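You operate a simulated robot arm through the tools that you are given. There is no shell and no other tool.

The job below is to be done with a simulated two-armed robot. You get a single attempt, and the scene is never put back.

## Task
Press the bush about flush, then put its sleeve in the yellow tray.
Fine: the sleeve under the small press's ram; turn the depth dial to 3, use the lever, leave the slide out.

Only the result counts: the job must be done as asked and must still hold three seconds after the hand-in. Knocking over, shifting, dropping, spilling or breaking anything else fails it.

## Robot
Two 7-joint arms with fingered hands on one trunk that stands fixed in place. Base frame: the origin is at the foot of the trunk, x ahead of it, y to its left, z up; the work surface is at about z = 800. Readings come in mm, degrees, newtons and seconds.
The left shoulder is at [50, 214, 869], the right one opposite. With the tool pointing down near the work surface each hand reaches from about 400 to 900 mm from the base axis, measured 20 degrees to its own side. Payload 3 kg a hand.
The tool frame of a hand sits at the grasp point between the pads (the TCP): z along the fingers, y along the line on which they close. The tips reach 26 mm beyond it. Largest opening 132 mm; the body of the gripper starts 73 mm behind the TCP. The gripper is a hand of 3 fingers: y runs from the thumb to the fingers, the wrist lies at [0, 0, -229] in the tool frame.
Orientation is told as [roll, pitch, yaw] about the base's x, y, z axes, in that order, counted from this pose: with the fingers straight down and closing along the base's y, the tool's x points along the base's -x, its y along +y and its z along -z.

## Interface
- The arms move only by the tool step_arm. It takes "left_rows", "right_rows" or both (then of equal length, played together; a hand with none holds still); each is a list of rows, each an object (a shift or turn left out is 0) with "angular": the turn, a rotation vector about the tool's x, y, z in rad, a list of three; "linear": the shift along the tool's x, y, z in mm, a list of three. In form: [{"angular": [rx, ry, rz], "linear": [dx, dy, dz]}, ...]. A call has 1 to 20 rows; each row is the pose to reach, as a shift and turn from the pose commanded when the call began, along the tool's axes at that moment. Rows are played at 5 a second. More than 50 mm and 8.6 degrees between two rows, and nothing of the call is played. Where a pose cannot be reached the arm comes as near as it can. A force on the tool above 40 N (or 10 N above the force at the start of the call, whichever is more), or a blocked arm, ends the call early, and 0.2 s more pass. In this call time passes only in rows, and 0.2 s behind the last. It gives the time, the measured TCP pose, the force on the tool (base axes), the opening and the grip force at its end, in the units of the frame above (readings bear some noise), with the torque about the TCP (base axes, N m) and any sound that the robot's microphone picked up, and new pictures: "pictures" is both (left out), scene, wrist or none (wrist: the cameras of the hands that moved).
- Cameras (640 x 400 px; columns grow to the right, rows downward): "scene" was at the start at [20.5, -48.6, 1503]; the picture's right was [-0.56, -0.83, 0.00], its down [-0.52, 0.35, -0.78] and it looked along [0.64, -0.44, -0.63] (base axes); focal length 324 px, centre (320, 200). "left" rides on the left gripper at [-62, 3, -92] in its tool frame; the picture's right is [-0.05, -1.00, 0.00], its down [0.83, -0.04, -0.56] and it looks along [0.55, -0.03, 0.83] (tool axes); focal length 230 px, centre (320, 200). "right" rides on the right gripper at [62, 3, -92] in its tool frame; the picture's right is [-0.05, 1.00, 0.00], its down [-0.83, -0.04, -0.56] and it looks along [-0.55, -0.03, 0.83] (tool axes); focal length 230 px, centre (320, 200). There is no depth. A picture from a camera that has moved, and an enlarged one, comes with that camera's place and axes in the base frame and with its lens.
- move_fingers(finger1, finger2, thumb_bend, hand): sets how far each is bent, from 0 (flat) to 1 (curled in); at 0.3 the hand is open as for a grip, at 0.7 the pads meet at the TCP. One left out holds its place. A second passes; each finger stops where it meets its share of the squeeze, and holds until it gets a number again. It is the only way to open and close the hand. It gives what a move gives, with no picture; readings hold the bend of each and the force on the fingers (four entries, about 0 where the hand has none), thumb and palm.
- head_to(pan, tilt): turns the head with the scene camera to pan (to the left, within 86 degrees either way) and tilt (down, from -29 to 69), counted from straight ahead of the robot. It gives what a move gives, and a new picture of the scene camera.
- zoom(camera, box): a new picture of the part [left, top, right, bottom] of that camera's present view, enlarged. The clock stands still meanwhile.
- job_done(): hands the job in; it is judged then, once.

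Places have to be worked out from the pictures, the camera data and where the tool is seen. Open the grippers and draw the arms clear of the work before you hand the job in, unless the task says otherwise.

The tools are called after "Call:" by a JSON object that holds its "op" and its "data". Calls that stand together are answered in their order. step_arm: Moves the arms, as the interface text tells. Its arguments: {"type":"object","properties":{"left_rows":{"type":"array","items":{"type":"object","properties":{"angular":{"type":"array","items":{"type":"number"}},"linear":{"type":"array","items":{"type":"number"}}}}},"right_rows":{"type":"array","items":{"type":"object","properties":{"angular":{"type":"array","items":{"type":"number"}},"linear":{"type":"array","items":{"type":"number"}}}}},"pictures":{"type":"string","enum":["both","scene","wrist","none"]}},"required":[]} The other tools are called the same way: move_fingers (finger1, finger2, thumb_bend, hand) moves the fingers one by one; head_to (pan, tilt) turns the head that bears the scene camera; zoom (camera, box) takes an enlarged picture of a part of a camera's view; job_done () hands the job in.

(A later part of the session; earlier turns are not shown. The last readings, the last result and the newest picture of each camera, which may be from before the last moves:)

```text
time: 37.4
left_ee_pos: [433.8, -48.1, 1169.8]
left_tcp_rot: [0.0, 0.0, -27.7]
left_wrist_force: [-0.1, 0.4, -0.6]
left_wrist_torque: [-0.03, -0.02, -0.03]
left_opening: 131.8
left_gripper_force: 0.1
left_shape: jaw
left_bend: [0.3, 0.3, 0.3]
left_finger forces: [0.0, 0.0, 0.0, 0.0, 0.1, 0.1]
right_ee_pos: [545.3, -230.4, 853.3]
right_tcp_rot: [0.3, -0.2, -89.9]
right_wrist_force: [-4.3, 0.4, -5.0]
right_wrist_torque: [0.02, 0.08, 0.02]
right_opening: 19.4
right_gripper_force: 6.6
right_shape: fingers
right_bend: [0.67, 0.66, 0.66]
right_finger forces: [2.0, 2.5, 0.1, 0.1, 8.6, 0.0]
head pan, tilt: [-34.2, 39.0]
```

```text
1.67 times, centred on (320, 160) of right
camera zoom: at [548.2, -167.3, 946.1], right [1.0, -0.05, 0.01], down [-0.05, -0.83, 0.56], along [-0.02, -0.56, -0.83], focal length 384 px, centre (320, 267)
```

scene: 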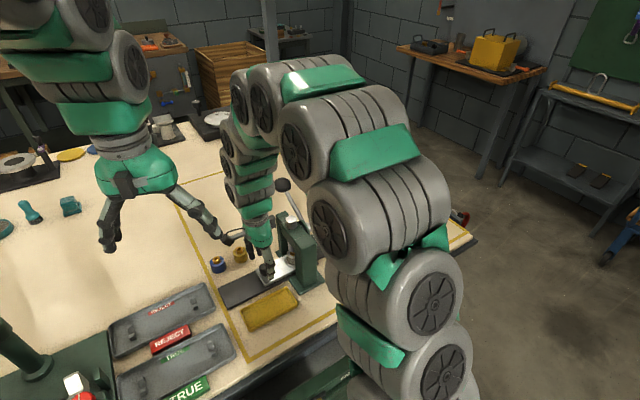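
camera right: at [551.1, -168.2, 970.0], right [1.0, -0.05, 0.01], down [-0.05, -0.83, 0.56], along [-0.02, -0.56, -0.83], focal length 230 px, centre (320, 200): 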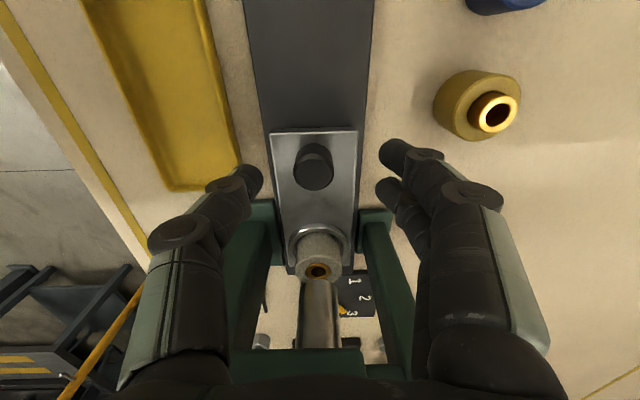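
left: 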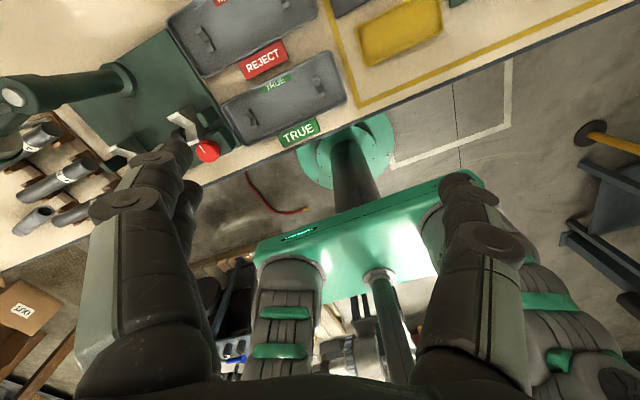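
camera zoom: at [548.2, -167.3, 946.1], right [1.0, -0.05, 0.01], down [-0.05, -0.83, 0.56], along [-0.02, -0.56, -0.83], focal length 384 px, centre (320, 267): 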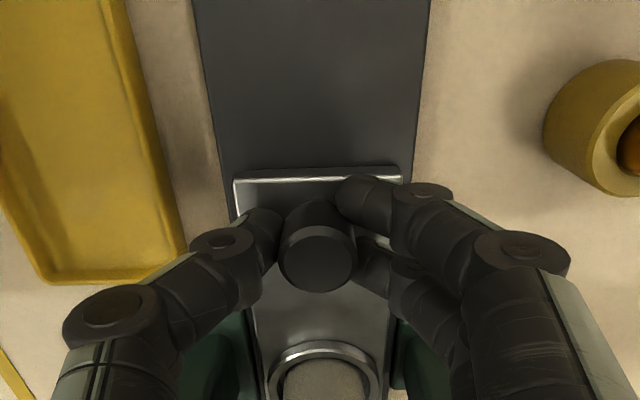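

The knob is held. I draw the slide out slowly along +y, following the rail's slight slant.

Call:
{"op": "step_arm", "data": {"right_rows": [{"linear": [4, 0.1, 0]}, {"linear": [9, 0.2, 0]}, {"linear": [15, 0.3, 0]}, {"linear": [21, 0.4, 0]}, {"linear": [27, 0.5, 0]}, {"linear": [33, 0.7, 0]}, {"linear": [39, 0.8, 0]}, {"linear": [45, 0.9, 0]}, {"linear": [51, 1.0, 0]}, {"linear": [57, 1.2, 0]}], "pictures": "both"}}

Call:
{"op": "zoom", "data": {"camera": "scene", "box": [220, 180, 340, 320]}}

```text
time: 39.6
left_ee_pos: [433.6, -46.9, 1170.1]
left_tcp_rot: [0.0, 0.0, -27.8]
left_wrist_force: [-0.4, 0.8, 0.0]
left_wrist_torque: [-0.03, 0.01, 0.02]
left_opening: 132.1
left_gripper_force: 0.0
left_shape: jaw
left_bend: [0.3, 0.3, 0.3]
left_finger forces: [0.1, 0.0, 0.0, 0.0, 0.1, 0.1]
right_ee_pos: [546.5, -172.1, 854.8]
right_tcp_rot: [0.4, -0.2, -90.0]
right_wrist_force: [-4.2, -0.6, -2.0]
right_wrist_torque: [-0.03, 0.04, 0.01]
right_opening: 18.6
right_gripper_force: 7.6
right_shape: fingers
right_bend: [0.67, 0.67, 0.66]
right_finger forces: [2.5, 3.3, 0.1, 0.0, 8.5, 0.0]
head pan, tilt: [-34.2, 39.0]
camera right: at [550.1, -109.5, 947.1], right [1.0, -0.05, 0.01], down [-0.05, -0.83, 0.56], along [-0.02, -0.56, -0.83], focal length 230 px, centre (320, 200)
```

scene: 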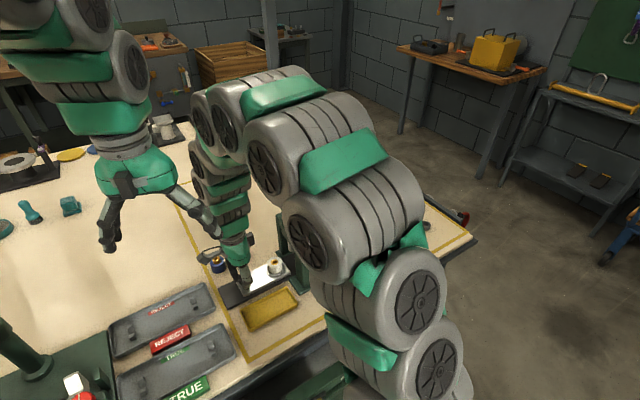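
right: 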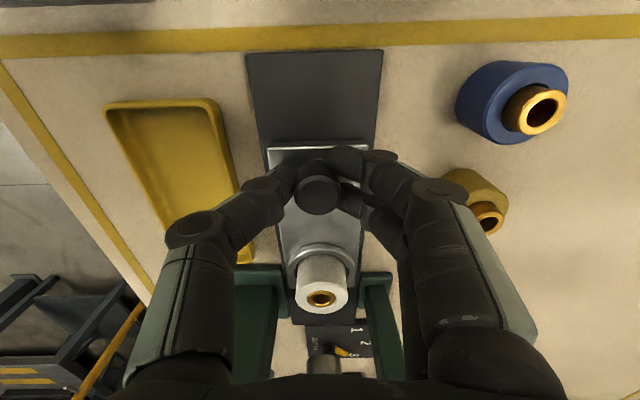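

```text
2.86 times, centred on (280, 250) of scene
camera zoom: at [20.5, -48.6, 1503.0], right [-0.56, -0.83, 0.0], down [-0.52, 0.35, -0.78], along [0.64, -0.44, -0.63], focal length 925 px, centre (434, 57)
```

zoom: 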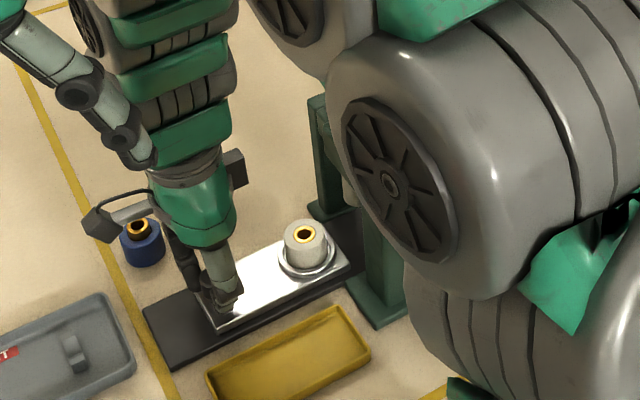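

The slide runs freely and the sleeve rides along upright with its bush flush. I pull it further until it is fully out or stops.

Call:
{"op": "step_arm", "data": {"right_rows": [{"linear": [5, 0.1, 0]}, {"linear": [10, 0.2, 0]}, {"linear": [15, 0.3, 0]}, {"linear": [20, 0.4, 0]}, {"linear": [25, 0.5, 0]}, {"linear": [30, 0.6, 0]}, {"linear": [35, 0.7, 0]}, {"linear": [40, 0.8, 0]}], "pictures": "both"}}

Call:
{"op": "zoom", "data": {"camera": "scene", "box": [200, 180, 340, 340]}}

```text
time: 41.4
left_ee_pos: [434.4, -48.2, 1170.1]
left_tcp_rot: [0.0, -0.1, -27.8]
left_wrist_force: [-0.1, 0.1, 0.3]
left_wrist_torque: [-0.01, -0.02, 0.01]
left_opening: 131.9
left_gripper_force: 0.0
left_shape: jaw
left_bend: [0.3, 0.3, 0.3]
left_finger forces: [0.0, 0.0, 0.0, 0.0, 0.0, 0.0]
right_ee_pos: [548.2, -131.1, 853.4]
right_tcp_rot: [0.4, 0.0, -89.9]
right_wrist_force: [-3.0, -1.1, 1.3]
right_wrist_torque: [-0.01, 0.05, 0.01]
right_opening: 18.8
right_gripper_force: 7.5
right_shape: fingers
right_bend: [0.68, 0.67, 0.66]
right_finger forces: [2.7, 3.8, 0.0, 0.1, 8.7, 0.0]
head pan, tilt: [-34.2, 39.0]
camera right: at [551.0, -69.4, 946.8], right [1.0, -0.05, 0.01], down [-0.05, -0.83, 0.56], along [-0.02, -0.55, -0.83], focal length 230 px, centre (320, 200)
```

scene: 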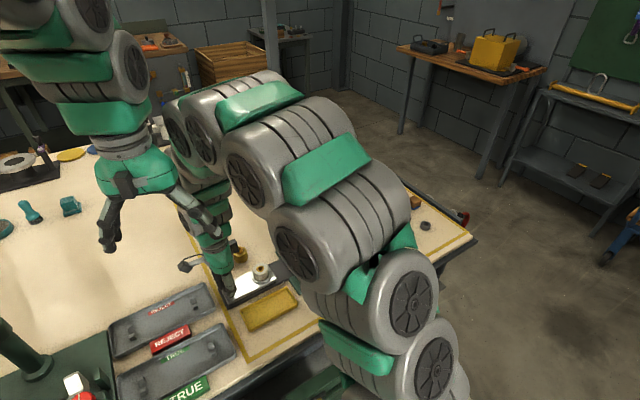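
right: 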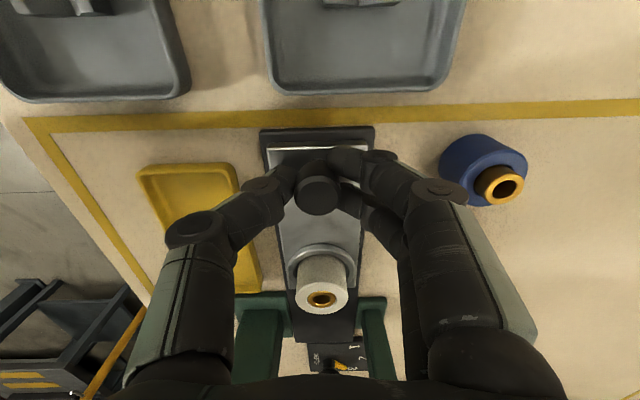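

```text
2.50 times, centred on (270, 260) of scene
camera zoom: at [20.4, -48.6, 1503.0], right [-0.56, -0.83, 0.0], down [-0.52, 0.35, -0.78], along [0.64, -0.44, -0.63], focal length 809 px, centre (445, 50)
```

zoom: 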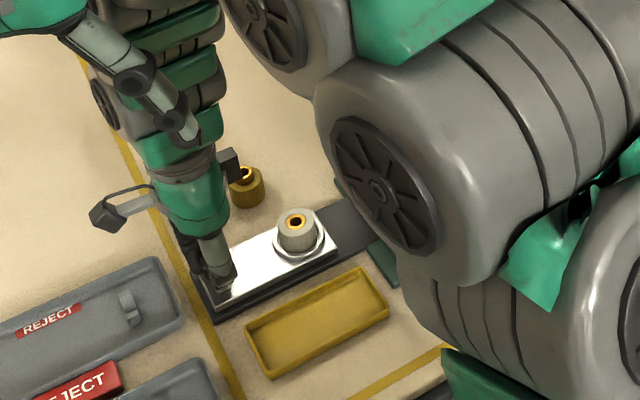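

The slide has come 99 mm and its end nearly meets the rail's end. I pull a few more millimetres to feel for the stop.

Call:
{"op": "step_arm", "data": {"right_rows": [{"linear": [2, 0, 0]}, {"linear": [4, 0.1, 0]}, {"linear": [6, 0.1, 0]}], "pictures": "wrist"}}

```text
time: 42.2
left_ee_pos: [432.8, -47.6, 1170.0]
left_tcp_rot: [0.1, 0.0, -27.8]
left_wrist_force: [-0.7, 0.2, -0.4]
left_wrist_torque: [-0.01, -0.01, 0.05]
left_opening: 132.1
left_gripper_force: 0.0
left_shape: jaw
left_bend: [0.3, 0.3, 0.3]
left_finger forces: [0.0, 0.0, 0.0, 0.0, 0.0, 0.0]
right_ee_pos: [547.5, -126.5, 854.3]
right_tcp_rot: [0.4, 0.1, -90.0]
right_wrist_force: [-1.0, 0.1, 0.3]
right_wrist_torque: [-0.03, -0.01, 0.02]
right_opening: 18.6
right_gripper_force: 7.5
right_shape: fingers
right_bend: [0.67, 0.67, 0.66]
right_finger forces: [3.4, 4.1, 0.1, 0.0, 7.5, 0.0]
head pan, tilt: [-34.2, 39.0]
camera right: at [550.6, -64.5, 946.8], right [1.0, -0.05, 0.01], down [-0.05, -0.83, 0.56], along [-0.02, -0.56, -0.83], focal length 230 px, centre (320, 200)
```

right: 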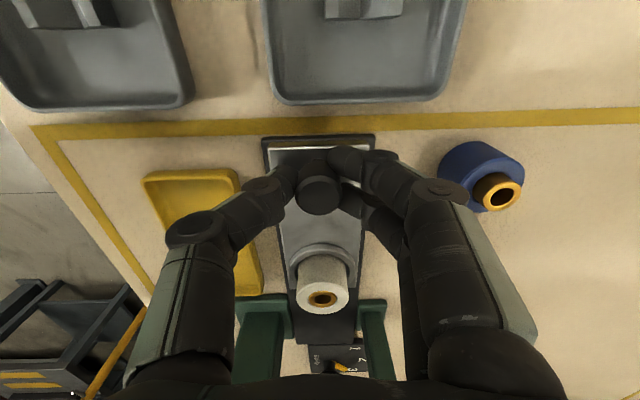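

It still slides without resistance and the plate end is close to the rail end. I try another 8 mm.

Call:
{"op": "step_arm", "data": {"right_rows": [{"linear": [2, 0, 0]}, {"linear": [4, 0.1, 0]}, {"linear": [6, 0.1, 0]}, {"linear": [8, 0.1, 0]}], "pictures": "wrist"}}

Call:
{"op": "zoom", "data": {"camera": "right", "box": [240, 110, 400, 330]}}

```text
time: 43.2
left_ee_pos: [433.4, -47.8, 1170.2]
left_tcp_rot: [0.1, 0.1, -27.8]
left_wrist_force: [-11.2, 25.4, 0.5]
left_wrist_torque: [-2.75, -1.13, -0.68]
left_opening: 131.8
left_gripper_force: 0.0
left_shape: jaw
left_bend: [0.3, 0.3, 0.3]
left_finger forces: [0.0, 0.0, 0.1, 0.0, 0.0, 0.0]
right_ee_pos: [546.9, -118.7, 853.6]
right_tcp_rot: [0.3, -0.1, -90.1]
right_wrist_force: [-0.3, -2.0, -0.9]
right_wrist_torque: [-0.03, -0.05, 0.04]
right_opening: 18.6
right_gripper_force: 7.2
right_shape: fingers
right_bend: [0.67, 0.66, 0.66]
right_finger forces: [3.3, 5.0, 0.0, 0.0, 6.3, 0.0]
head pan, tilt: [-34.2, 39.0]
camera right: at [550.1, -56.8, 947.1], right [1.0, -0.05, 0.01], down [-0.05, -0.83, 0.56], along [-0.02, -0.55, -0.83], focal length 230 px, centre (320, 200)
```

right: 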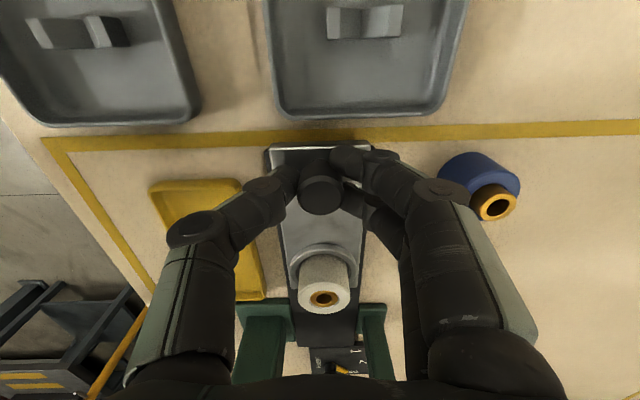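

```text
1.82 times, centred on (320, 220) of right
camera zoom: at [550.1, -56.8, 947.1], right [1.0, -0.05, 0.01], down [-0.05, -0.83, 0.56], along [-0.02, -0.55, -0.83], focal length 418 px, centre (320, 164)
```

zoom: 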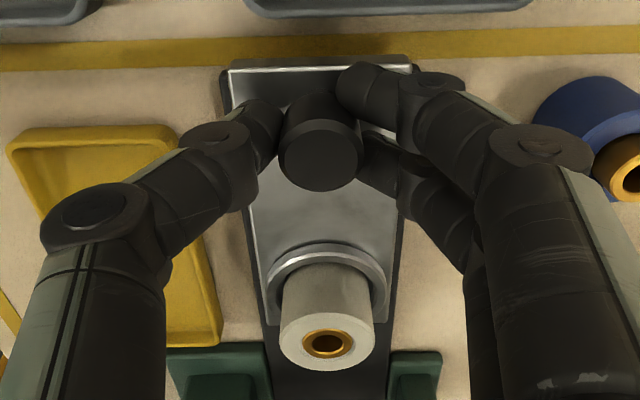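

The left wrist reads 25 N: my right arm's link has come against the idle left hand. I stop pulling and move the left hand away to its own side, away from the contact.

Call:
{"op": "step_arm", "data": {"left_rows": [{"linear": [8, 6.2, 0]}, {"linear": [16, 12.4, 0]}, {"linear": [31, 24.8, 0]}, {"linear": [47, 40, 0]}, {"linear": [62, 60, 0]}, {"linear": [70, 85, 0]}, {"linear": [75, 110, 0]}], "pictures": "both"}}

```text
time: 44.8
left_ee_pos: [417.4, 85.9, 1173.1]
left_tcp_rot: [0.0, 0.0, -27.8]
left_wrist_force: [0.5, -0.8, 0.6]
left_wrist_torque: [-0.01, -0.01, 0.02]
left_opening: 132.0
left_gripper_force: 0.1
left_shape: jaw
left_bend: [0.3, 0.3, 0.3]
left_finger forces: [0.0, 0.0, 0.0, 0.0, 0.0, 0.0]
right_ee_pos: [546.7, -118.9, 855.4]
right_tcp_rot: [0.4, 0.0, -90.0]
right_wrist_force: [-0.3, -5.6, -2.2]
right_wrist_torque: [-0.11, -0.06, -0.03]
right_opening: 18.3
right_gripper_force: 7.0
right_shape: fingers
right_bend: [0.67, 0.66, 0.66]
right_finger forces: [2.2, 5.6, 0.0, 0.0, 6.3, 0.0]
head pan, tilt: [-34.2, 39.0]
camera left: at [475.0, 60.4, 1266.0], right [-0.42, -0.91, 0.0], down [-0.76, 0.35, 0.55], along [-0.5, 0.23, -0.83], focal length 230 px, centre (320, 200)
```

scene: 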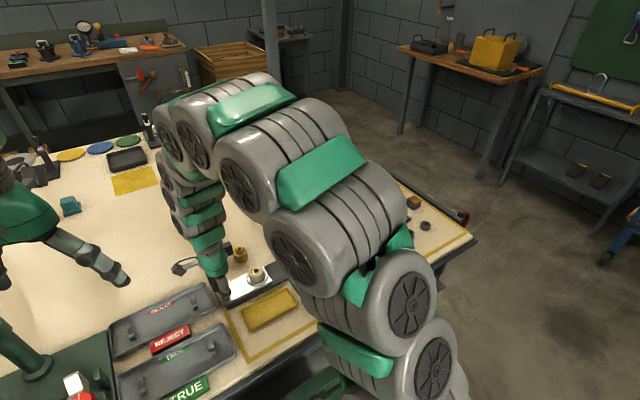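
left: 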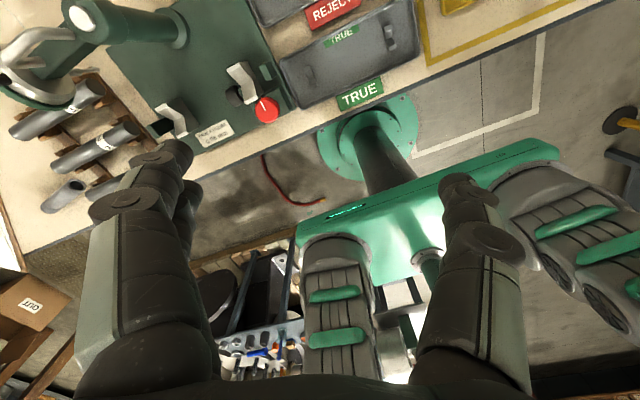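

The left hand is free now with zero force, and the right hand feels a slight stop on the slide. I open the right fingers and lift off the knob.

Call:
{"op": "move_fingers", "data": {"hand": "right", "finger1": 0.5, "finger2": 0.5, "thumb_bend": 0.5}}

Call:
{"op": "step_arm", "data": {"right_rows": [{"linear": [0, 0, -15]}, {"linear": [0, 0, -35]}, {"linear": [0, 0, -60]}, {"linear": [0, 0, -95]}, {"linear": [0, 0, -130]}], "pictures": "both"}}

Call:
{"op": "zoom", "data": {"camera": "right", "box": [200, 100, 440, 300]}}

Call:
{"op": "zoom", "data": {"camera": "scene", "box": [200, 220, 310, 340]}}

```text
time: 45.8
left_ee_pos: [418.6, 86.0, 1173.7]
left_tcp_rot: [0.0, -0.1, -27.7]
left_wrist_force: [0.3, 1.0, 0.4]
left_wrist_torque: [-0.02, 0.03, 0.0]
left_opening: 131.8
left_gripper_force: 0.1
left_shape: jaw
left_bend: [0.3, 0.3, 0.3]
left_finger forces: [0.1, 0.0, 0.0, 0.1, 0.0, 0.1]
right_ee_pos: [546.6, -119.8, 854.5]
right_tcp_rot: [0.4, -0.1, -90.0]
right_wrist_force: [-0.5, -0.4, -0.3]
right_wrist_torque: [0.0, 0.0, 0.03]
right_opening: 67.2
right_gripper_force: 0.1
right_shape: fingers
right_bend: [0.5, 0.5, 0.5]
right_finger forces: [0.0, 0.1, 0.0, 0.1, 0.0, 0.0]
head pan, tilt: [-34.2, 39.0]
```

```text
time: 47.0
left_ee_pos: [418.5, 85.2, 1173.4]
left_tcp_rot: [0.0, 0.0, -27.8]
left_wrist_force: [1.2, -0.2, -0.5]
left_wrist_torque: [0.02, 0.0, 0.01]
left_opening: 131.8
left_gripper_force: 0.1
left_shape: jaw
left_bend: [0.3, 0.3, 0.3]
left_finger forces: [0.1, 0.0, 0.0, 0.1, 0.1, 0.0]
right_ee_pos: [546.5, -119.4, 985.4]
right_tcp_rot: [0.5, -0.1, -89.9]
right_wrist_force: [-0.3, 0.2, -0.4]
right_wrist_torque: [0.0, -0.01, -0.01]
right_opening: 67.5
right_gripper_force: 0.0
right_shape: fingers
right_bend: [0.5, 0.5, 0.5]
right_finger forces: [0.0, 0.0, 0.1, 0.1, 0.1, 0.1]
head pan, tilt: [-34.2, 39.0]
camera right: at [549.7, -57.4, 1078.2], right [1.0, -0.05, 0.01], down [-0.05, -0.83, 0.56], along [-0.02, -0.56, -0.83], focal length 230 px, centre (320, 200)
```

scene: 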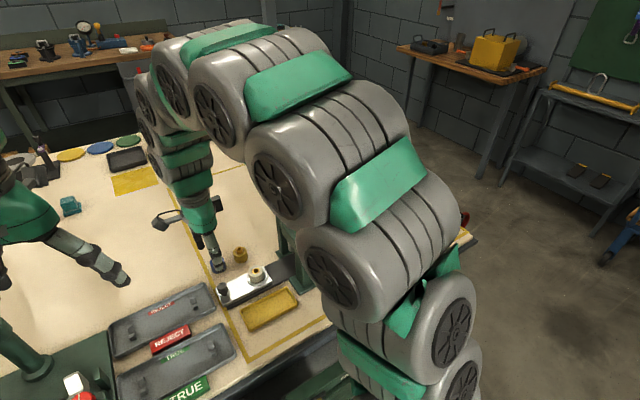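
right: 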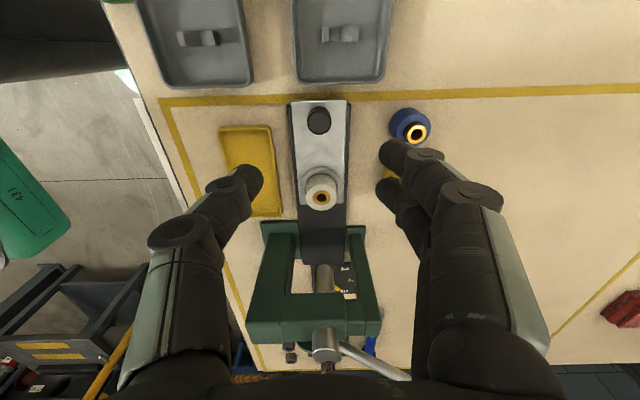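

```text
2.00 times, centred on (320, 200) of right
camera zoom: at [549.7, -57.4, 1078.2], right [1.0, -0.05, 0.01], down [-0.05, -0.83, 0.56], along [-0.02, -0.56, -0.83], focal length 460 px, centre (320, 200)
```

zoom: 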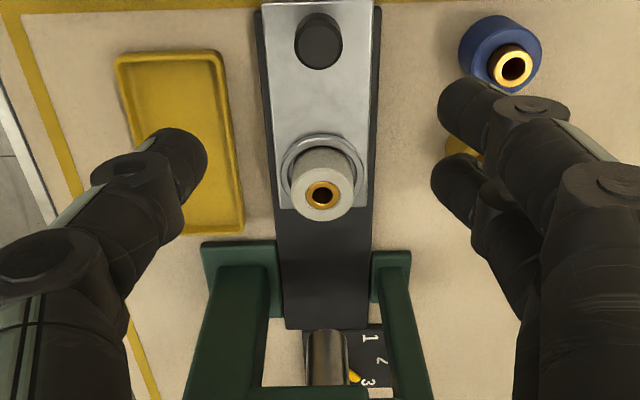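

```text
3.33 times, centred on (255, 280) of scene
camera zoom: at [20.5, -48.6, 1503.0], right [-0.56, -0.83, 0.0], down [-0.52, 0.35, -0.78], along [0.64, -0.44, -0.63], focal length 1079 px, centre (537, -67)
```

zoom: 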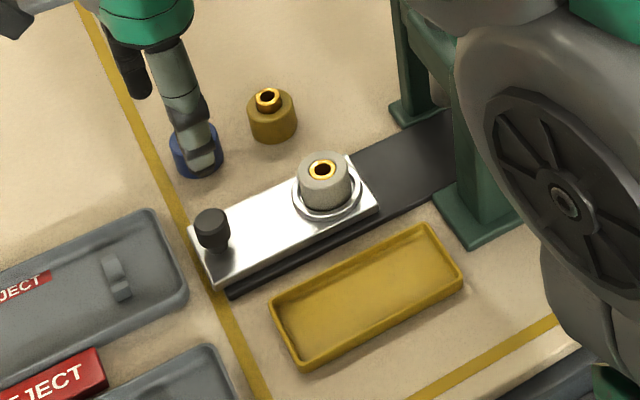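

The slide is fully out with the sleeve in its nest. I zoom closely on the sleeve to judge the bush's flushness and to fix its place.

Call:
{"op": "zoom", "data": {"camera": "scene", "box": [240, 255, 275, 290]}}

Call:
{"op": "zoom", "data": {"camera": "right", "box": [290, 150, 350, 230]}}

```text
11.43 times, centred on (258, 272) of scene
camera zoom: at [20.5, -48.6, 1503.0], right [-0.56, -0.83, 0.0], down [-0.52, 0.35, -0.78], along [0.64, -0.44, -0.63], focal length 3698 px, centre (1034, -629)
```

zoom: 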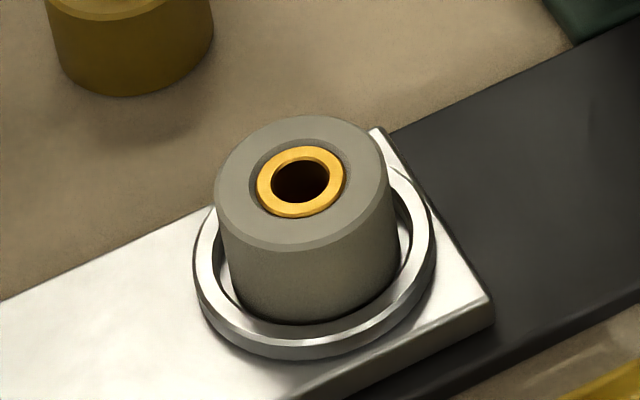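

```text
5.00 times, centred on (320, 190) of right
camera zoom: at [549.7, -57.4, 1078.2], right [1.0, -0.05, 0.01], down [-0.05, -0.83, 0.56], along [-0.02, -0.56, -0.83], focal length 1150 px, centre (320, 250)
```

zoom: 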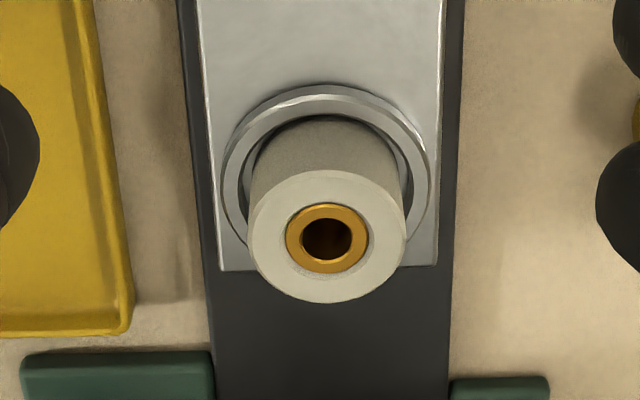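

The bush is about flush with the sleeve face. Triangulating, the sleeve's top is centred at (546,-210,847) with 39 mm diameter, so I move over it and come down to z≈880.

Call:
{"op": "step_arm", "data": {"right_rows": [{"linear": [-30, -0.2, 0]}, {"linear": [-60, -0.4, 0]}, {"linear": [-90.2, -0.5, 0]}, {"linear": [-90.2, -0.5, 35]}, {"linear": [-90.2, -0.5, 70]}, {"linear": [-90.2, -0.5, 103]}], "pictures": "both"}}

Call:
{"op": "zoom", "data": {"camera": "right", "box": [220, 80, 420, 280]}}

```text
time: 48.4
left_ee_pos: [419.4, 85.7, 1173.4]
left_tcp_rot: [0.1, 0.0, -27.9]
left_wrist_force: [-0.3, 0.7, -0.2]
left_wrist_torque: [0.04, 0.01, -0.02]
left_opening: 131.7
left_gripper_force: 0.0
left_shape: jaw
left_bend: [0.3, 0.3, 0.3]
left_finger forces: [0.0, 0.0, 0.0, 0.0, 0.1, 0.0]
right_ee_pos: [546.3, -210.4, 882.3]
right_tcp_rot: [0.4, -0.1, -90.0]
right_wrist_force: [-0.1, 0.2, 0.0]
right_wrist_torque: [0.0, -0.01, 0.02]
right_opening: 67.3
right_gripper_force: 0.0
right_shape: fingers
right_bend: [0.5, 0.5, 0.5]
right_finger forces: [0.1, 0.0, 0.0, 0.0, 0.0, 0.0]
head pan, tilt: [-34.2, 39.0]
camera right: at [549.7, -148.4, 975.0], right [1.0, -0.05, 0.01], down [-0.05, -0.83, 0.56], along [-0.02, -0.56, -0.83], focal length 230 px, centre (320, 200)
```

scene: 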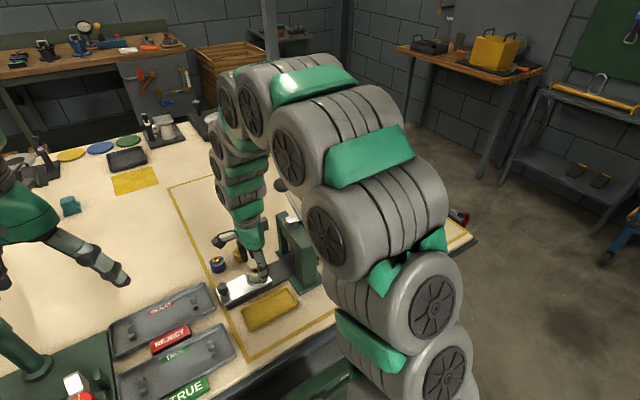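
right: 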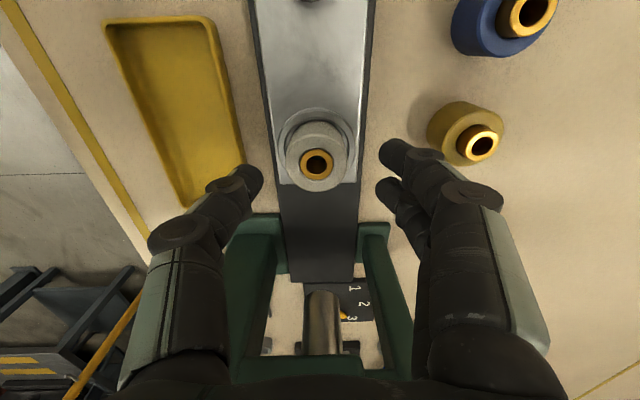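

```text
2.00 times, centred on (320, 180) of right
camera zoom: at [549.7, -148.4, 975.0], right [1.0, -0.05, 0.01], down [-0.05, -0.83, 0.56], along [-0.02, -0.56, -0.83], focal length 460 px, centre (320, 240)
```

zoom: 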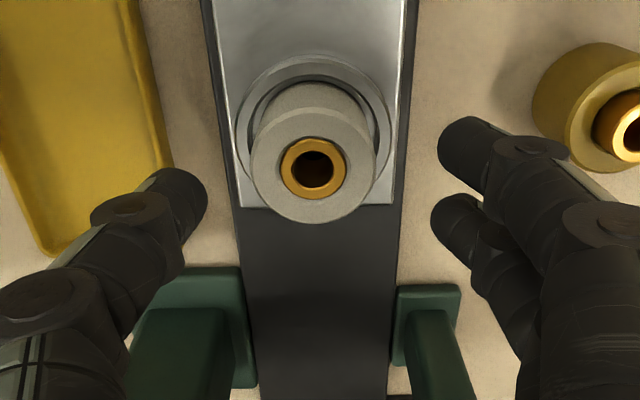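

The sleeve is centred between the fingers. I lower to TCP z≈855, keeping the tips above the nest ring, and close on it.

Call:
{"op": "step_arm", "data": {"right_rows": [{"linear": [1.4, 0, 9]}, {"linear": [1.4, 0, 18]}, {"linear": [1.4, 0, 27]}], "pictures": "none"}}

Call:
{"op": "move_fingers", "data": {"hand": "right", "finger1": 0.7, "finger2": 0.7, "thumb_bend": 0.7}}

Call:
{"op": "zoom", "data": {"camera": "right", "box": [220, 80, 420, 280]}}

```text
time: 49.2
left_ee_pos: [418.2, 85.3, 1173.4]
left_tcp_rot: [0.0, 0.0, -27.8]
left_wrist_force: [-0.5, -0.8, 0.9]
left_wrist_torque: [0.0, 0.0, 0.03]
left_opening: 131.7
left_gripper_force: 0.0
left_shape: jaw
left_bend: [0.3, 0.3, 0.3]
left_finger forces: [0.0, 0.0, 0.1, 0.0, 0.0, 0.1]
right_ee_pos: [546.2, -208.5, 856.2]
right_tcp_rot: [0.4, 0.0, -90.0]
right_wrist_force: [0.7, 1.1, 0.0]
right_wrist_torque: [0.0, 0.0, 0.02]
right_opening: 67.4
right_gripper_force: 0.0
right_shape: fingers
right_bend: [0.5, 0.5, 0.5]
right_finger forces: [0.1, 0.0, 0.0, 0.0, 0.0, 0.0]
head pan, tilt: [-34.2, 39.0]
```

```text
time: 50.2
left_ee_pos: [417.6, 84.8, 1173.0]
left_tcp_rot: [0.0, 0.0, -27.8]
left_wrist_force: [0.4, 1.1, -0.9]
left_wrist_torque: [0.0, -0.02, -0.01]
left_opening: 132.0
left_gripper_force: 0.0
left_shape: jaw
left_bend: [0.3, 0.3, 0.3]
left_finger forces: [0.0, 0.0, 0.1, 0.0, 0.0, 0.1]
right_ee_pos: [547.7, -208.4, 856.6]
right_tcp_rot: [0.4, -0.1, -90.0]
right_wrist_force: [3.2, -0.2, 5.3]
right_wrist_torque: [-0.02, -0.16, 0.02]
right_opening: 34.6
right_gripper_force: 17.0
right_shape: fingers
right_bend: [0.61, 0.61, 0.64]
right_finger forces: [9.4, 9.6, 0.0, 0.0, 14.8, 0.0]
head pan, tilt: [-34.2, 39.0]
```

```text
2.00 times, centred on (320, 180) of right
camera zoom: at [550.1, -145.6, 949.1], right [1.0, -0.05, 0.01], down [-0.05, -0.83, 0.56], along [-0.02, -0.56, -0.83], focal length 460 px, centre (320, 240)
```

zoom: 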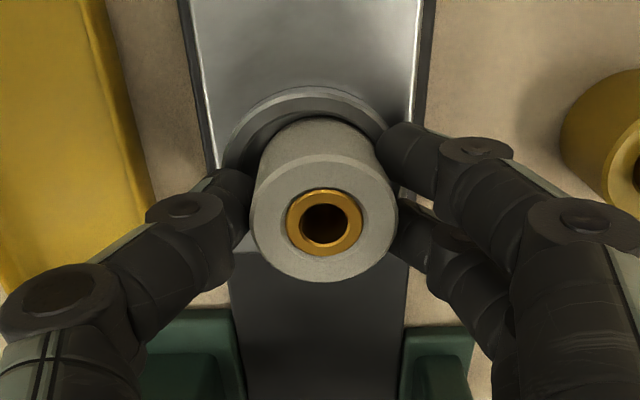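

The sleeve is held with about 17 N. I lift it straight up out of the nest, slowly at first.

Call:
{"op": "step_arm", "data": {"right_rows": [{"linear": [0, 0, -5]}, {"linear": [0, 0, -12]}, {"linear": [0, 0, -22]}, {"linear": [0, 0, -36]}, {"linear": [0, 0, -52]}], "pictures": "both"}}

Call:
{"op": "zoom", "data": {"camera": "scene", "box": [200, 200, 320, 340]}}

```text
time: 51.4
left_ee_pos: [419.3, 85.0, 1172.9]
left_tcp_rot: [0.0, 0.0, -27.8]
left_wrist_force: [-0.1, -0.3, 0.4]
left_wrist_torque: [0.02, 0.02, -0.02]
left_opening: 131.7
left_gripper_force: 0.0
left_shape: jaw
left_bend: [0.3, 0.3, 0.3]
left_finger forces: [0.1, 0.0, 0.0, 0.0, 0.0, 0.1]
right_ee_pos: [546.6, -207.7, 907.0]
right_tcp_rot: [0.3, 0.0, -90.0]
right_wrist_force: [-0.1, 0.3, -1.9]
right_wrist_torque: [0.0, 0.01, -0.01]
right_opening: 33.1
right_gripper_force: 13.7
right_shape: fingers
right_bend: [0.61, 0.61, 0.65]
right_finger forces: [7.0, 7.0, 0.0, 0.0, 13.1, 0.0]
head pan, tilt: [-34.2, 39.0]
camera right: at [549.6, -144.7, 999.6], right [1.0, -0.05, 0.0], down [-0.05, -0.83, 0.56], along [-0.02, -0.56, -0.83], focal length 230 px, centre (320, 200)
```

scene: 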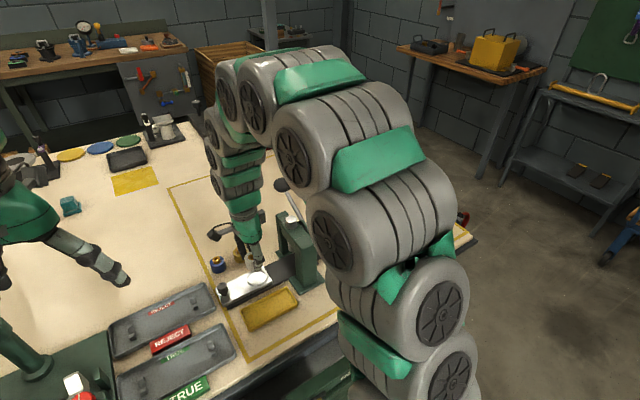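
right: 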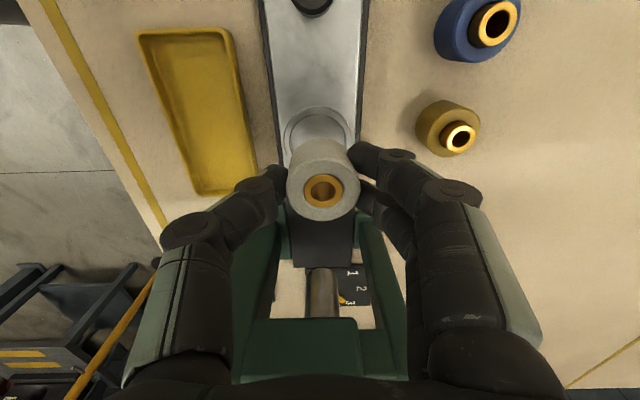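

```text
2.86 times, centred on (260, 270) of scene
camera zoom: at [20.5, -48.6, 1503.0], right [-0.56, -0.83, 0.0], down [-0.52, 0.35, -0.78], along [0.64, -0.44, -0.63], focal length 925 px, centre (491, 0)
```

zoom: 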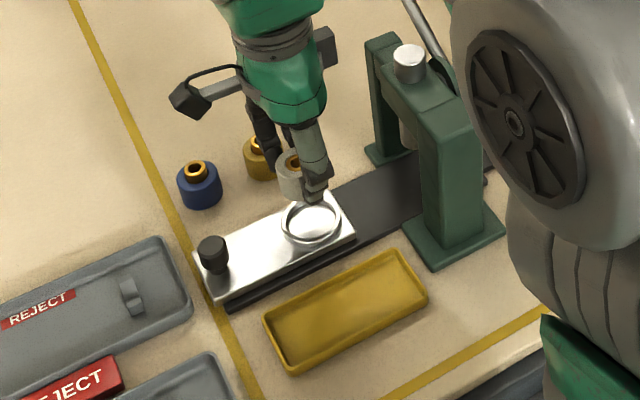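

The sleeve is clear of the nest. The tray measures about 58 x 122 mm centred near (461,-195), so I turn the hand to close along the tray's length while carrying the sleeve above it.

Call:
{"op": "step_arm", "data": {"right_rows": [{"linear": [0, 0, -15]}, {"linear": [0, 0, -30]}, {"angular": [0, 0, -0.143], "linear": [1.8, -7.8, -30]}, {"angular": [0, 0, -0.286], "linear": [3.6, -15.6, -30]}, {"angular": [0, 0, -0.429], "linear": [5.4, -23.3, -30]}, {"angular": [0, 0, -0.572], "linear": [7.2, -31.1, -30]}, {"angular": [0, 0, -0.715], "linear": [9, -38.9, -30]}, {"angular": [0, 0, -0.858], "linear": [10.7, -46.7, -30]}, {"angular": [0, 0, -1.001], "linear": [12.5, -54.5, -30]}, {"angular": [0, 0, -1.144], "linear": [14.3, -62.3, -30]}, {"angular": [0, 0, -1.287], "linear": [16.1, -70, -30]}, {"angular": [0, 0, -1.43], "linear": [17.9, -77.8, -30]}, {"angular": [0, 0, -1.571], "linear": [19.7, -85.6, -30]}], "pictures": "both"}}

Call:
{"op": "zoom", "data": {"camera": "scene", "box": [200, 200, 320, 340]}}

```text
time: 54.2
left_ee_pos: [417.4, 86.0, 1172.6]
left_tcp_rot: [-0.1, 0.0, -27.8]
left_wrist_force: [-0.2, -0.3, 0.6]
left_wrist_torque: [0.01, -0.02, 0.02]
left_opening: 131.7
left_gripper_force: 0.1
left_shape: jaw
left_bend: [0.3, 0.3, 0.3]
left_finger forces: [0.0, 0.0, 0.0, 0.1, 0.1, 0.0]
right_ee_pos: [461.8, -188.0, 937.4]
right_tcp_rot: [-0.1, -0.4, 0.2]
right_wrist_force: [0.0, 0.2, -2.8]
right_wrist_torque: [0.0, -0.01, 0.01]
right_opening: 33.1
right_gripper_force: 13.4
right_shape: fingers
right_bend: [0.62, 0.61, 0.65]
right_finger forces: [7.5, 7.3, 0.0, 0.0, 12.9, 0.0]
head pan, tilt: [-34.2, 39.0]
camera right: at [399.0, -184.1, 1029.0], right [0.05, 1.0, 0.0], down [0.83, -0.04, 0.56], along [0.56, -0.03, -0.83], focal length 230 px, centre (320, 200)
```

scene: 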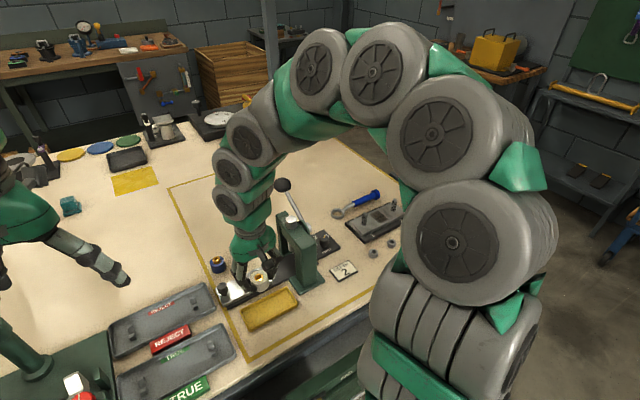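
right: 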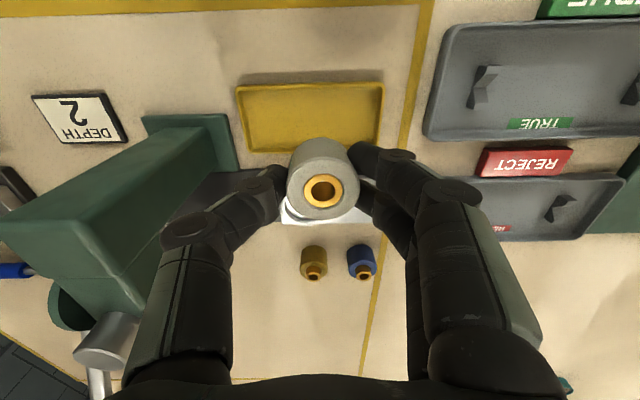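

```text
2.86 times, centred on (260, 270) of scene
camera zoom: at [20.5, -48.6, 1503.0], right [-0.56, -0.83, 0.0], down [-0.52, 0.35, -0.78], along [0.64, -0.44, -0.63], focal length 925 px, centre (491, 0)
```

zoom: 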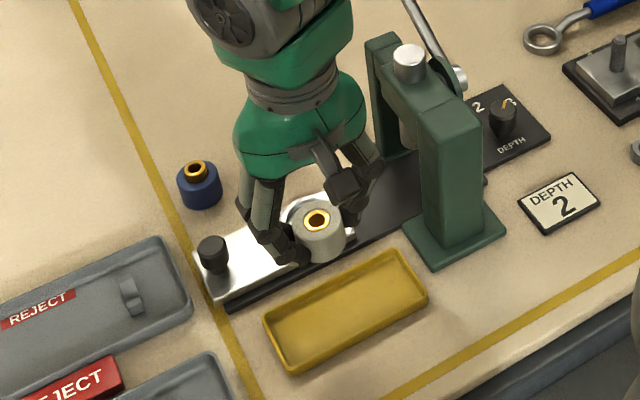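

The sleeve hangs above the tray and still sits firmly in the grip. I zoom on the tray from the scene camera to fix its centre to a few millimetres.

Call:
{"op": "zoom", "data": {"camera": "scene", "box": [235, 280, 305, 335]}}

Call:
{"op": "zoom", "data": {"camera": "right", "box": [220, 60, 400, 220]}}

```text
7.27 times, centred on (270, 308) of scene
camera zoom: at [20.5, -48.6, 1503.0], right [-0.56, -0.83, 0.0], down [-0.52, 0.35, -0.78], along [0.64, -0.44, -0.63], focal length 2354 px, centre (684, -582)
```

zoom: 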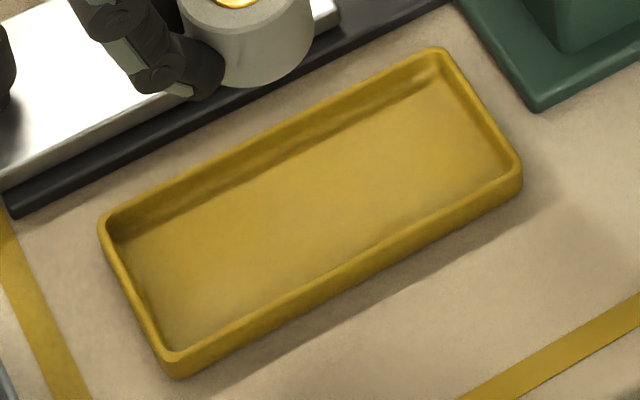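

```text
2.50 times, centred on (310, 140) of right
camera zoom: at [399.0, -184.1, 1029.0], right [0.05, 1.0, 0.0], down [0.83, -0.04, 0.56], along [0.56, -0.03, -0.83], focal length 575 px, centre (345, 350)
```

zoom: 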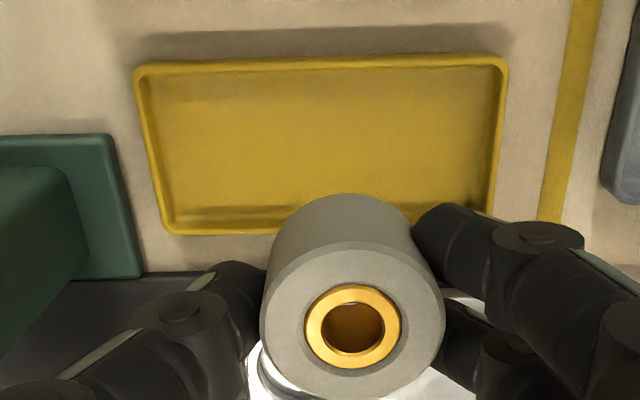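

The tray's rim corners give a centre of (458,-197) with a 10 mm high rim. I shift so the sleeve's axis meets it and lower until the sleeve bottom is just above the rim.

Call:
{"op": "step_arm", "data": {"right_rows": [{"linear": [2, -4.5, 0]}, {"linear": [4, -9, 0]}, {"linear": [4, -9, 25]}, {"linear": [4, -9, 50]}, {"linear": [4, -9, 70]}, {"linear": [4, -9, 84]}], "pictures": "both"}}

Call:
{"op": "zoom", "data": {"camera": "scene", "box": [235, 260, 315, 335]}}

Call:
{"op": "zoom", "data": {"camera": "right", "box": [180, 60, 460, 260]}}

```text
time: 55.6
left_ee_pos: [418.9, 85.3, 1172.2]
left_tcp_rot: [0.0, 0.0, -27.8]
left_wrist_force: [1.0, 0.5, 0.7]
left_wrist_torque: [-0.01, -0.02, 0.01]
left_opening: 131.9
left_gripper_force: 0.0
left_shape: jaw
left_bend: [0.3, 0.3, 0.3]
left_finger forces: [0.0, 0.1, 0.1, 0.0, 0.1, 0.0]
right_ee_pos: [458.0, -195.8, 853.0]
right_tcp_rot: [0.0, -0.4, 0.0]
right_wrist_force: [0.3, 0.7, -2.2]
right_wrist_torque: [-0.01, -0.03, -0.01]
right_opening: 32.6
right_gripper_force: 13.8
right_shape: fingers
right_bend: [0.62, 0.62, 0.65]
right_finger forces: [7.6, 7.5, 0.1, 0.0, 13.0, 0.0]
head pan, tilt: [-34.2, 39.0]
camera right: at [395.6, -191.6, 945.1], right [0.05, 1.0, 0.0], down [0.83, -0.04, 0.56], along [0.56, -0.03, -0.83], focal length 230 px, centre (320, 200)
```

scene: 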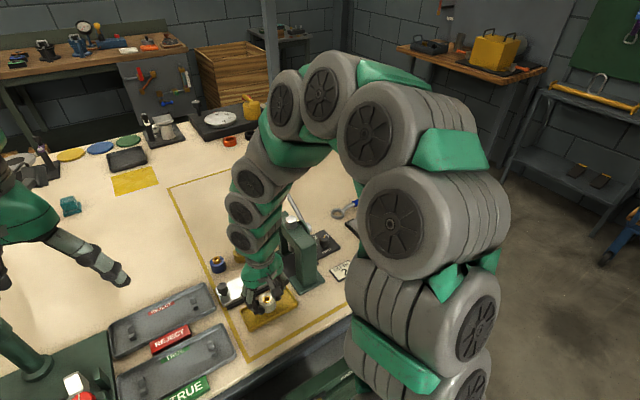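
right: 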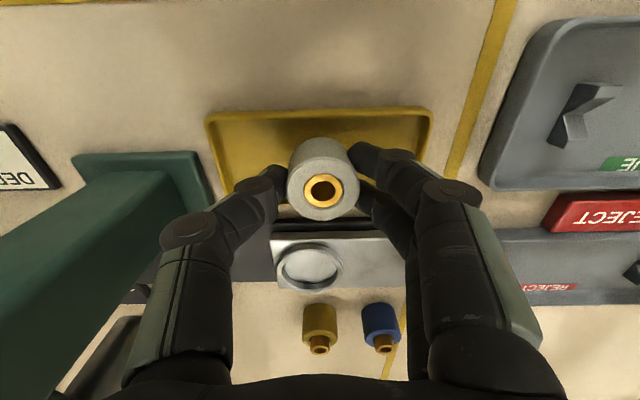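

```text
5.33 times, centred on (275, 298) of scene
camera zoom: at [20.5, -48.6, 1503.0], right [-0.56, -0.83, 0.0], down [-0.52, 0.35, -0.78], along [0.64, -0.44, -0.63], focal length 1726 px, centre (560, -320)
```

zoom: 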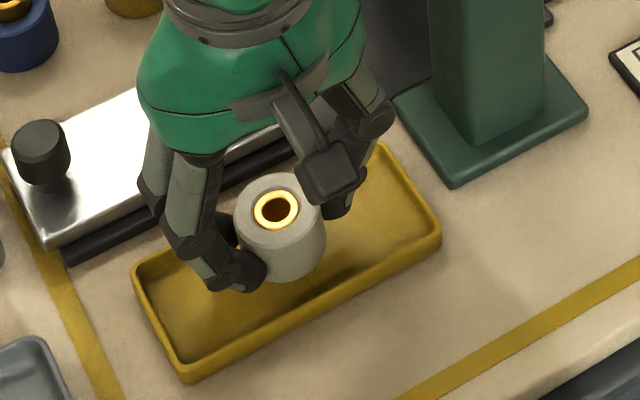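

```text
2.00 times, centred on (320, 160) of right
camera zoom: at [395.6, -191.6, 945.1], right [0.05, 1.0, 0.0], down [0.83, -0.04, 0.56], along [0.56, -0.03, -0.83], focal length 460 px, centre (320, 280)
```

zoom: 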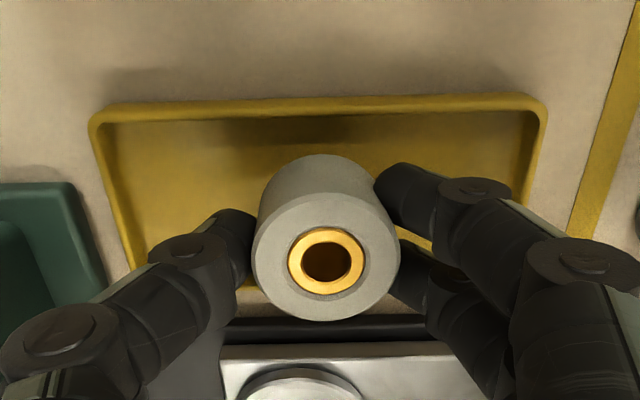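

The sleeve's axis is at about (457.5,-196), right on the tray's centre. I lower in small steps, watching for contact force.

Call:
{"op": "step_arm", "data": {"right_rows": [{"linear": [0, 0, 3]}, {"linear": [0, 0, 6]}, {"linear": [0, 0, 9]}, {"linear": [0, 0, 11]}], "pictures": "scene"}}

Call:
{"op": "zoom", "data": {"camera": "scene", "box": [235, 270, 315, 335]}}

```text
time: 56.6
left_ee_pos: [418.1, 85.4, 1172.8]
left_tcp_rot: [0.1, 0.1, -27.8]
left_wrist_force: [0.3, -0.9, -0.9]
left_wrist_torque: [-0.01, -0.02, 0.0]
left_opening: 132.0
left_gripper_force: 0.0
left_shape: jaw
left_bend: [0.3, 0.3, 0.3]
left_finger forces: [0.0, 0.1, 0.0, 0.1, 0.0, 0.0]
right_ee_pos: [457.8, -196.6, 842.9]
right_tcp_rot: [-0.1, -0.4, 0.0]
right_wrist_force: [0.3, -0.5, -2.1]
right_wrist_torque: [0.0, 0.0, -0.01]
right_opening: 32.7
right_gripper_force: 13.8
right_shape: fingers
right_bend: [0.62, 0.62, 0.65]
right_finger forces: [7.8, 7.5, 0.0, 0.0, 13.0, 0.1]
head pan, tilt: [-34.2, 39.0]
```

scene: 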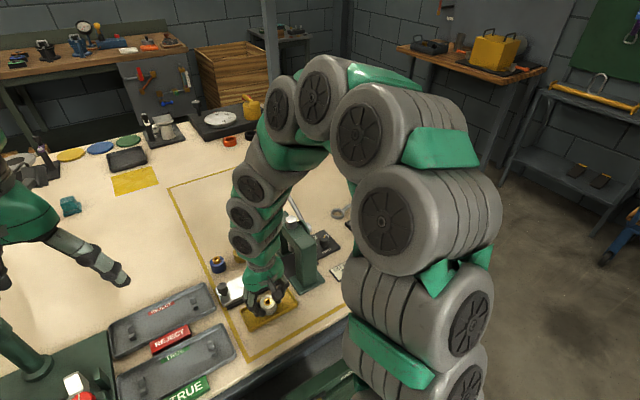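

```text
6.15 times, centred on (275, 302) of scene
camera zoom: at [20.5, -48.6, 1503.0], right [-0.56, -0.83, 0.0], down [-0.52, 0.35, -0.78], along [0.64, -0.44, -0.63], focal length 1992 px, centre (597, -431)
```

zoom: 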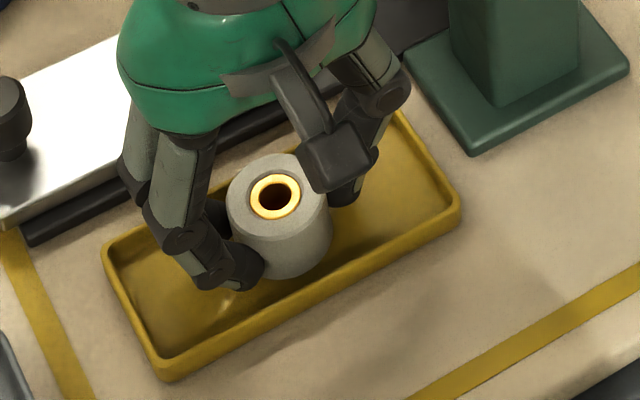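

No contact yet at z≈843. I go down another 3 mm and read the force.

Call:
{"op": "step_arm", "data": {"right_rows": [{"linear": [0, 0, 1.5]}, {"linear": [0, 0, 3]}], "pictures": "none"}}

```text
time: 57.2
left_ee_pos: [419.4, 85.9, 1173.3]
left_tcp_rot: [0.0, 0.1, -27.8]
left_wrist_force: [0.6, -0.7, 0.5]
left_wrist_torque: [0.02, -0.01, 0.02]
left_opening: 131.7
left_gripper_force: 0.0
left_shape: jaw
left_bend: [0.3, 0.3, 0.3]
left_finger forces: [0.0, 0.0, 0.1, 0.0, 0.0, 0.0]
right_ee_pos: [458.5, -196.6, 837.8]
right_tcp_rot: [-0.2, -0.5, 0.0]
right_wrist_force: [-2.2, 0.6, 15.3]
right_wrist_torque: [0.08, 0.09, 0.0]
right_opening: 32.7
right_gripper_force: 16.5
right_shape: fingers
right_bend: [0.64, 0.64, 0.65]
right_finger forces: [9.4, 8.2, 0.0, 0.0, 15.1, 0.0]
head pan, tilt: [-34.2, 39.0]
```

Contact: 15 N upward at z≈838, so the sleeve stands on the tray floor. I ease up 1 mm and open the fingers just enough to let go.

Call:
{"op": "step_arm", "data": {"right_rows": [{"linear": [0, 0, -1.2]}], "pictures": "none"}}

Call:
{"op": "move_fingers", "data": {"hand": "right", "finger1": 0.54, "finger2": 0.54, "thumb_bend": 0.54}}

Call:
{"op": "zoom", "data": {"camera": "right", "box": [180, 60, 460, 260]}}

Call:
{"op": "zoom", "data": {"camera": "scene", "box": [235, 270, 315, 335]}}

```text
time: 57.6
left_ee_pos: [417.9, 85.5, 1173.3]
left_tcp_rot: [0.1, 0.1, -27.8]
left_wrist_force: [0.5, -0.9, 0.2]
left_wrist_torque: [-0.01, -0.03, -0.01]
left_opening: 131.9
left_gripper_force: 0.0
left_shape: jaw
left_bend: [0.3, 0.3, 0.3]
left_finger forces: [0.0, 0.1, 0.0, 0.0, 0.0, 0.0]
right_ee_pos: [456.2, -196.2, 839.1]
right_tcp_rot: [0.0, -0.5, 0.0]
right_wrist_force: [1.4, 0.7, 6.0]
right_wrist_torque: [0.09, -0.03, -0.01]
right_opening: 32.7
right_gripper_force: 15.7
right_shape: fingers
right_bend: [0.64, 0.64, 0.65]
right_finger forces: [8.6, 9.1, 0.0, 0.1, 14.1, 0.0]
head pan, tilt: [-34.2, 39.0]
```

```text
time: 58.6
left_ee_pos: [418.1, 85.6, 1173.1]
left_tcp_rot: [-0.1, 0.0, -27.8]
left_wrist_force: [-0.3, 0.1, -0.5]
left_wrist_torque: [0.02, 0.01, -0.03]
left_opening: 132.0
left_gripper_force: 0.0
left_shape: jaw
left_bend: [0.3, 0.3, 0.3]
left_finger forces: [0.0, 0.0, 0.0, 0.1, 0.0, 0.0]
right_ee_pos: [456.8, -196.0, 839.7]
right_tcp_rot: [0.0, -0.3, -0.2]
right_wrist_force: [0.3, -1.2, -0.2]
right_wrist_torque: [-0.02, 0.05, -0.03]
right_opening: 53.7
right_gripper_force: 0.1
right_shape: fingers
right_bend: [0.54, 0.54, 0.54]
right_finger forces: [0.1, 0.0, 0.0, 0.0, 0.0, 0.0]
head pan, tilt: [-34.2, 39.0]
```

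```text
2.00 times, centred on (320, 160) of right
camera zoom: at [395.4, -192.6, 931.3], right [0.05, 1.0, 0.0], down [0.83, -0.04, 0.56], along [0.56, -0.03, -0.83], focal length 460 px, centre (320, 280)
```

zoom: 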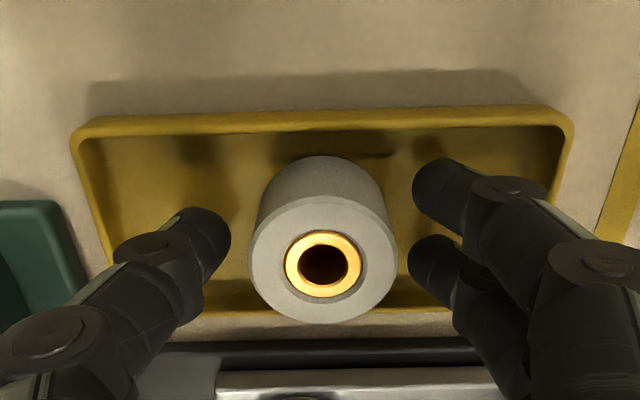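

```text
6.15 times, centred on (275, 302) of scene
camera zoom: at [20.5, -48.6, 1503.0], right [-0.56, -0.83, 0.0], down [-0.52, 0.35, -0.78], along [0.64, -0.44, -0.63], focal length 1992 px, centre (597, -431)
```

zoom: 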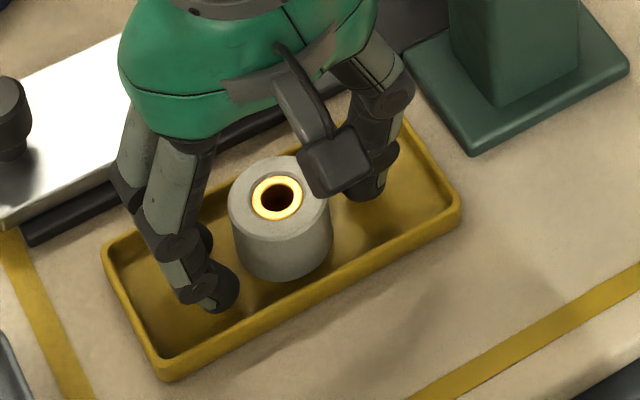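

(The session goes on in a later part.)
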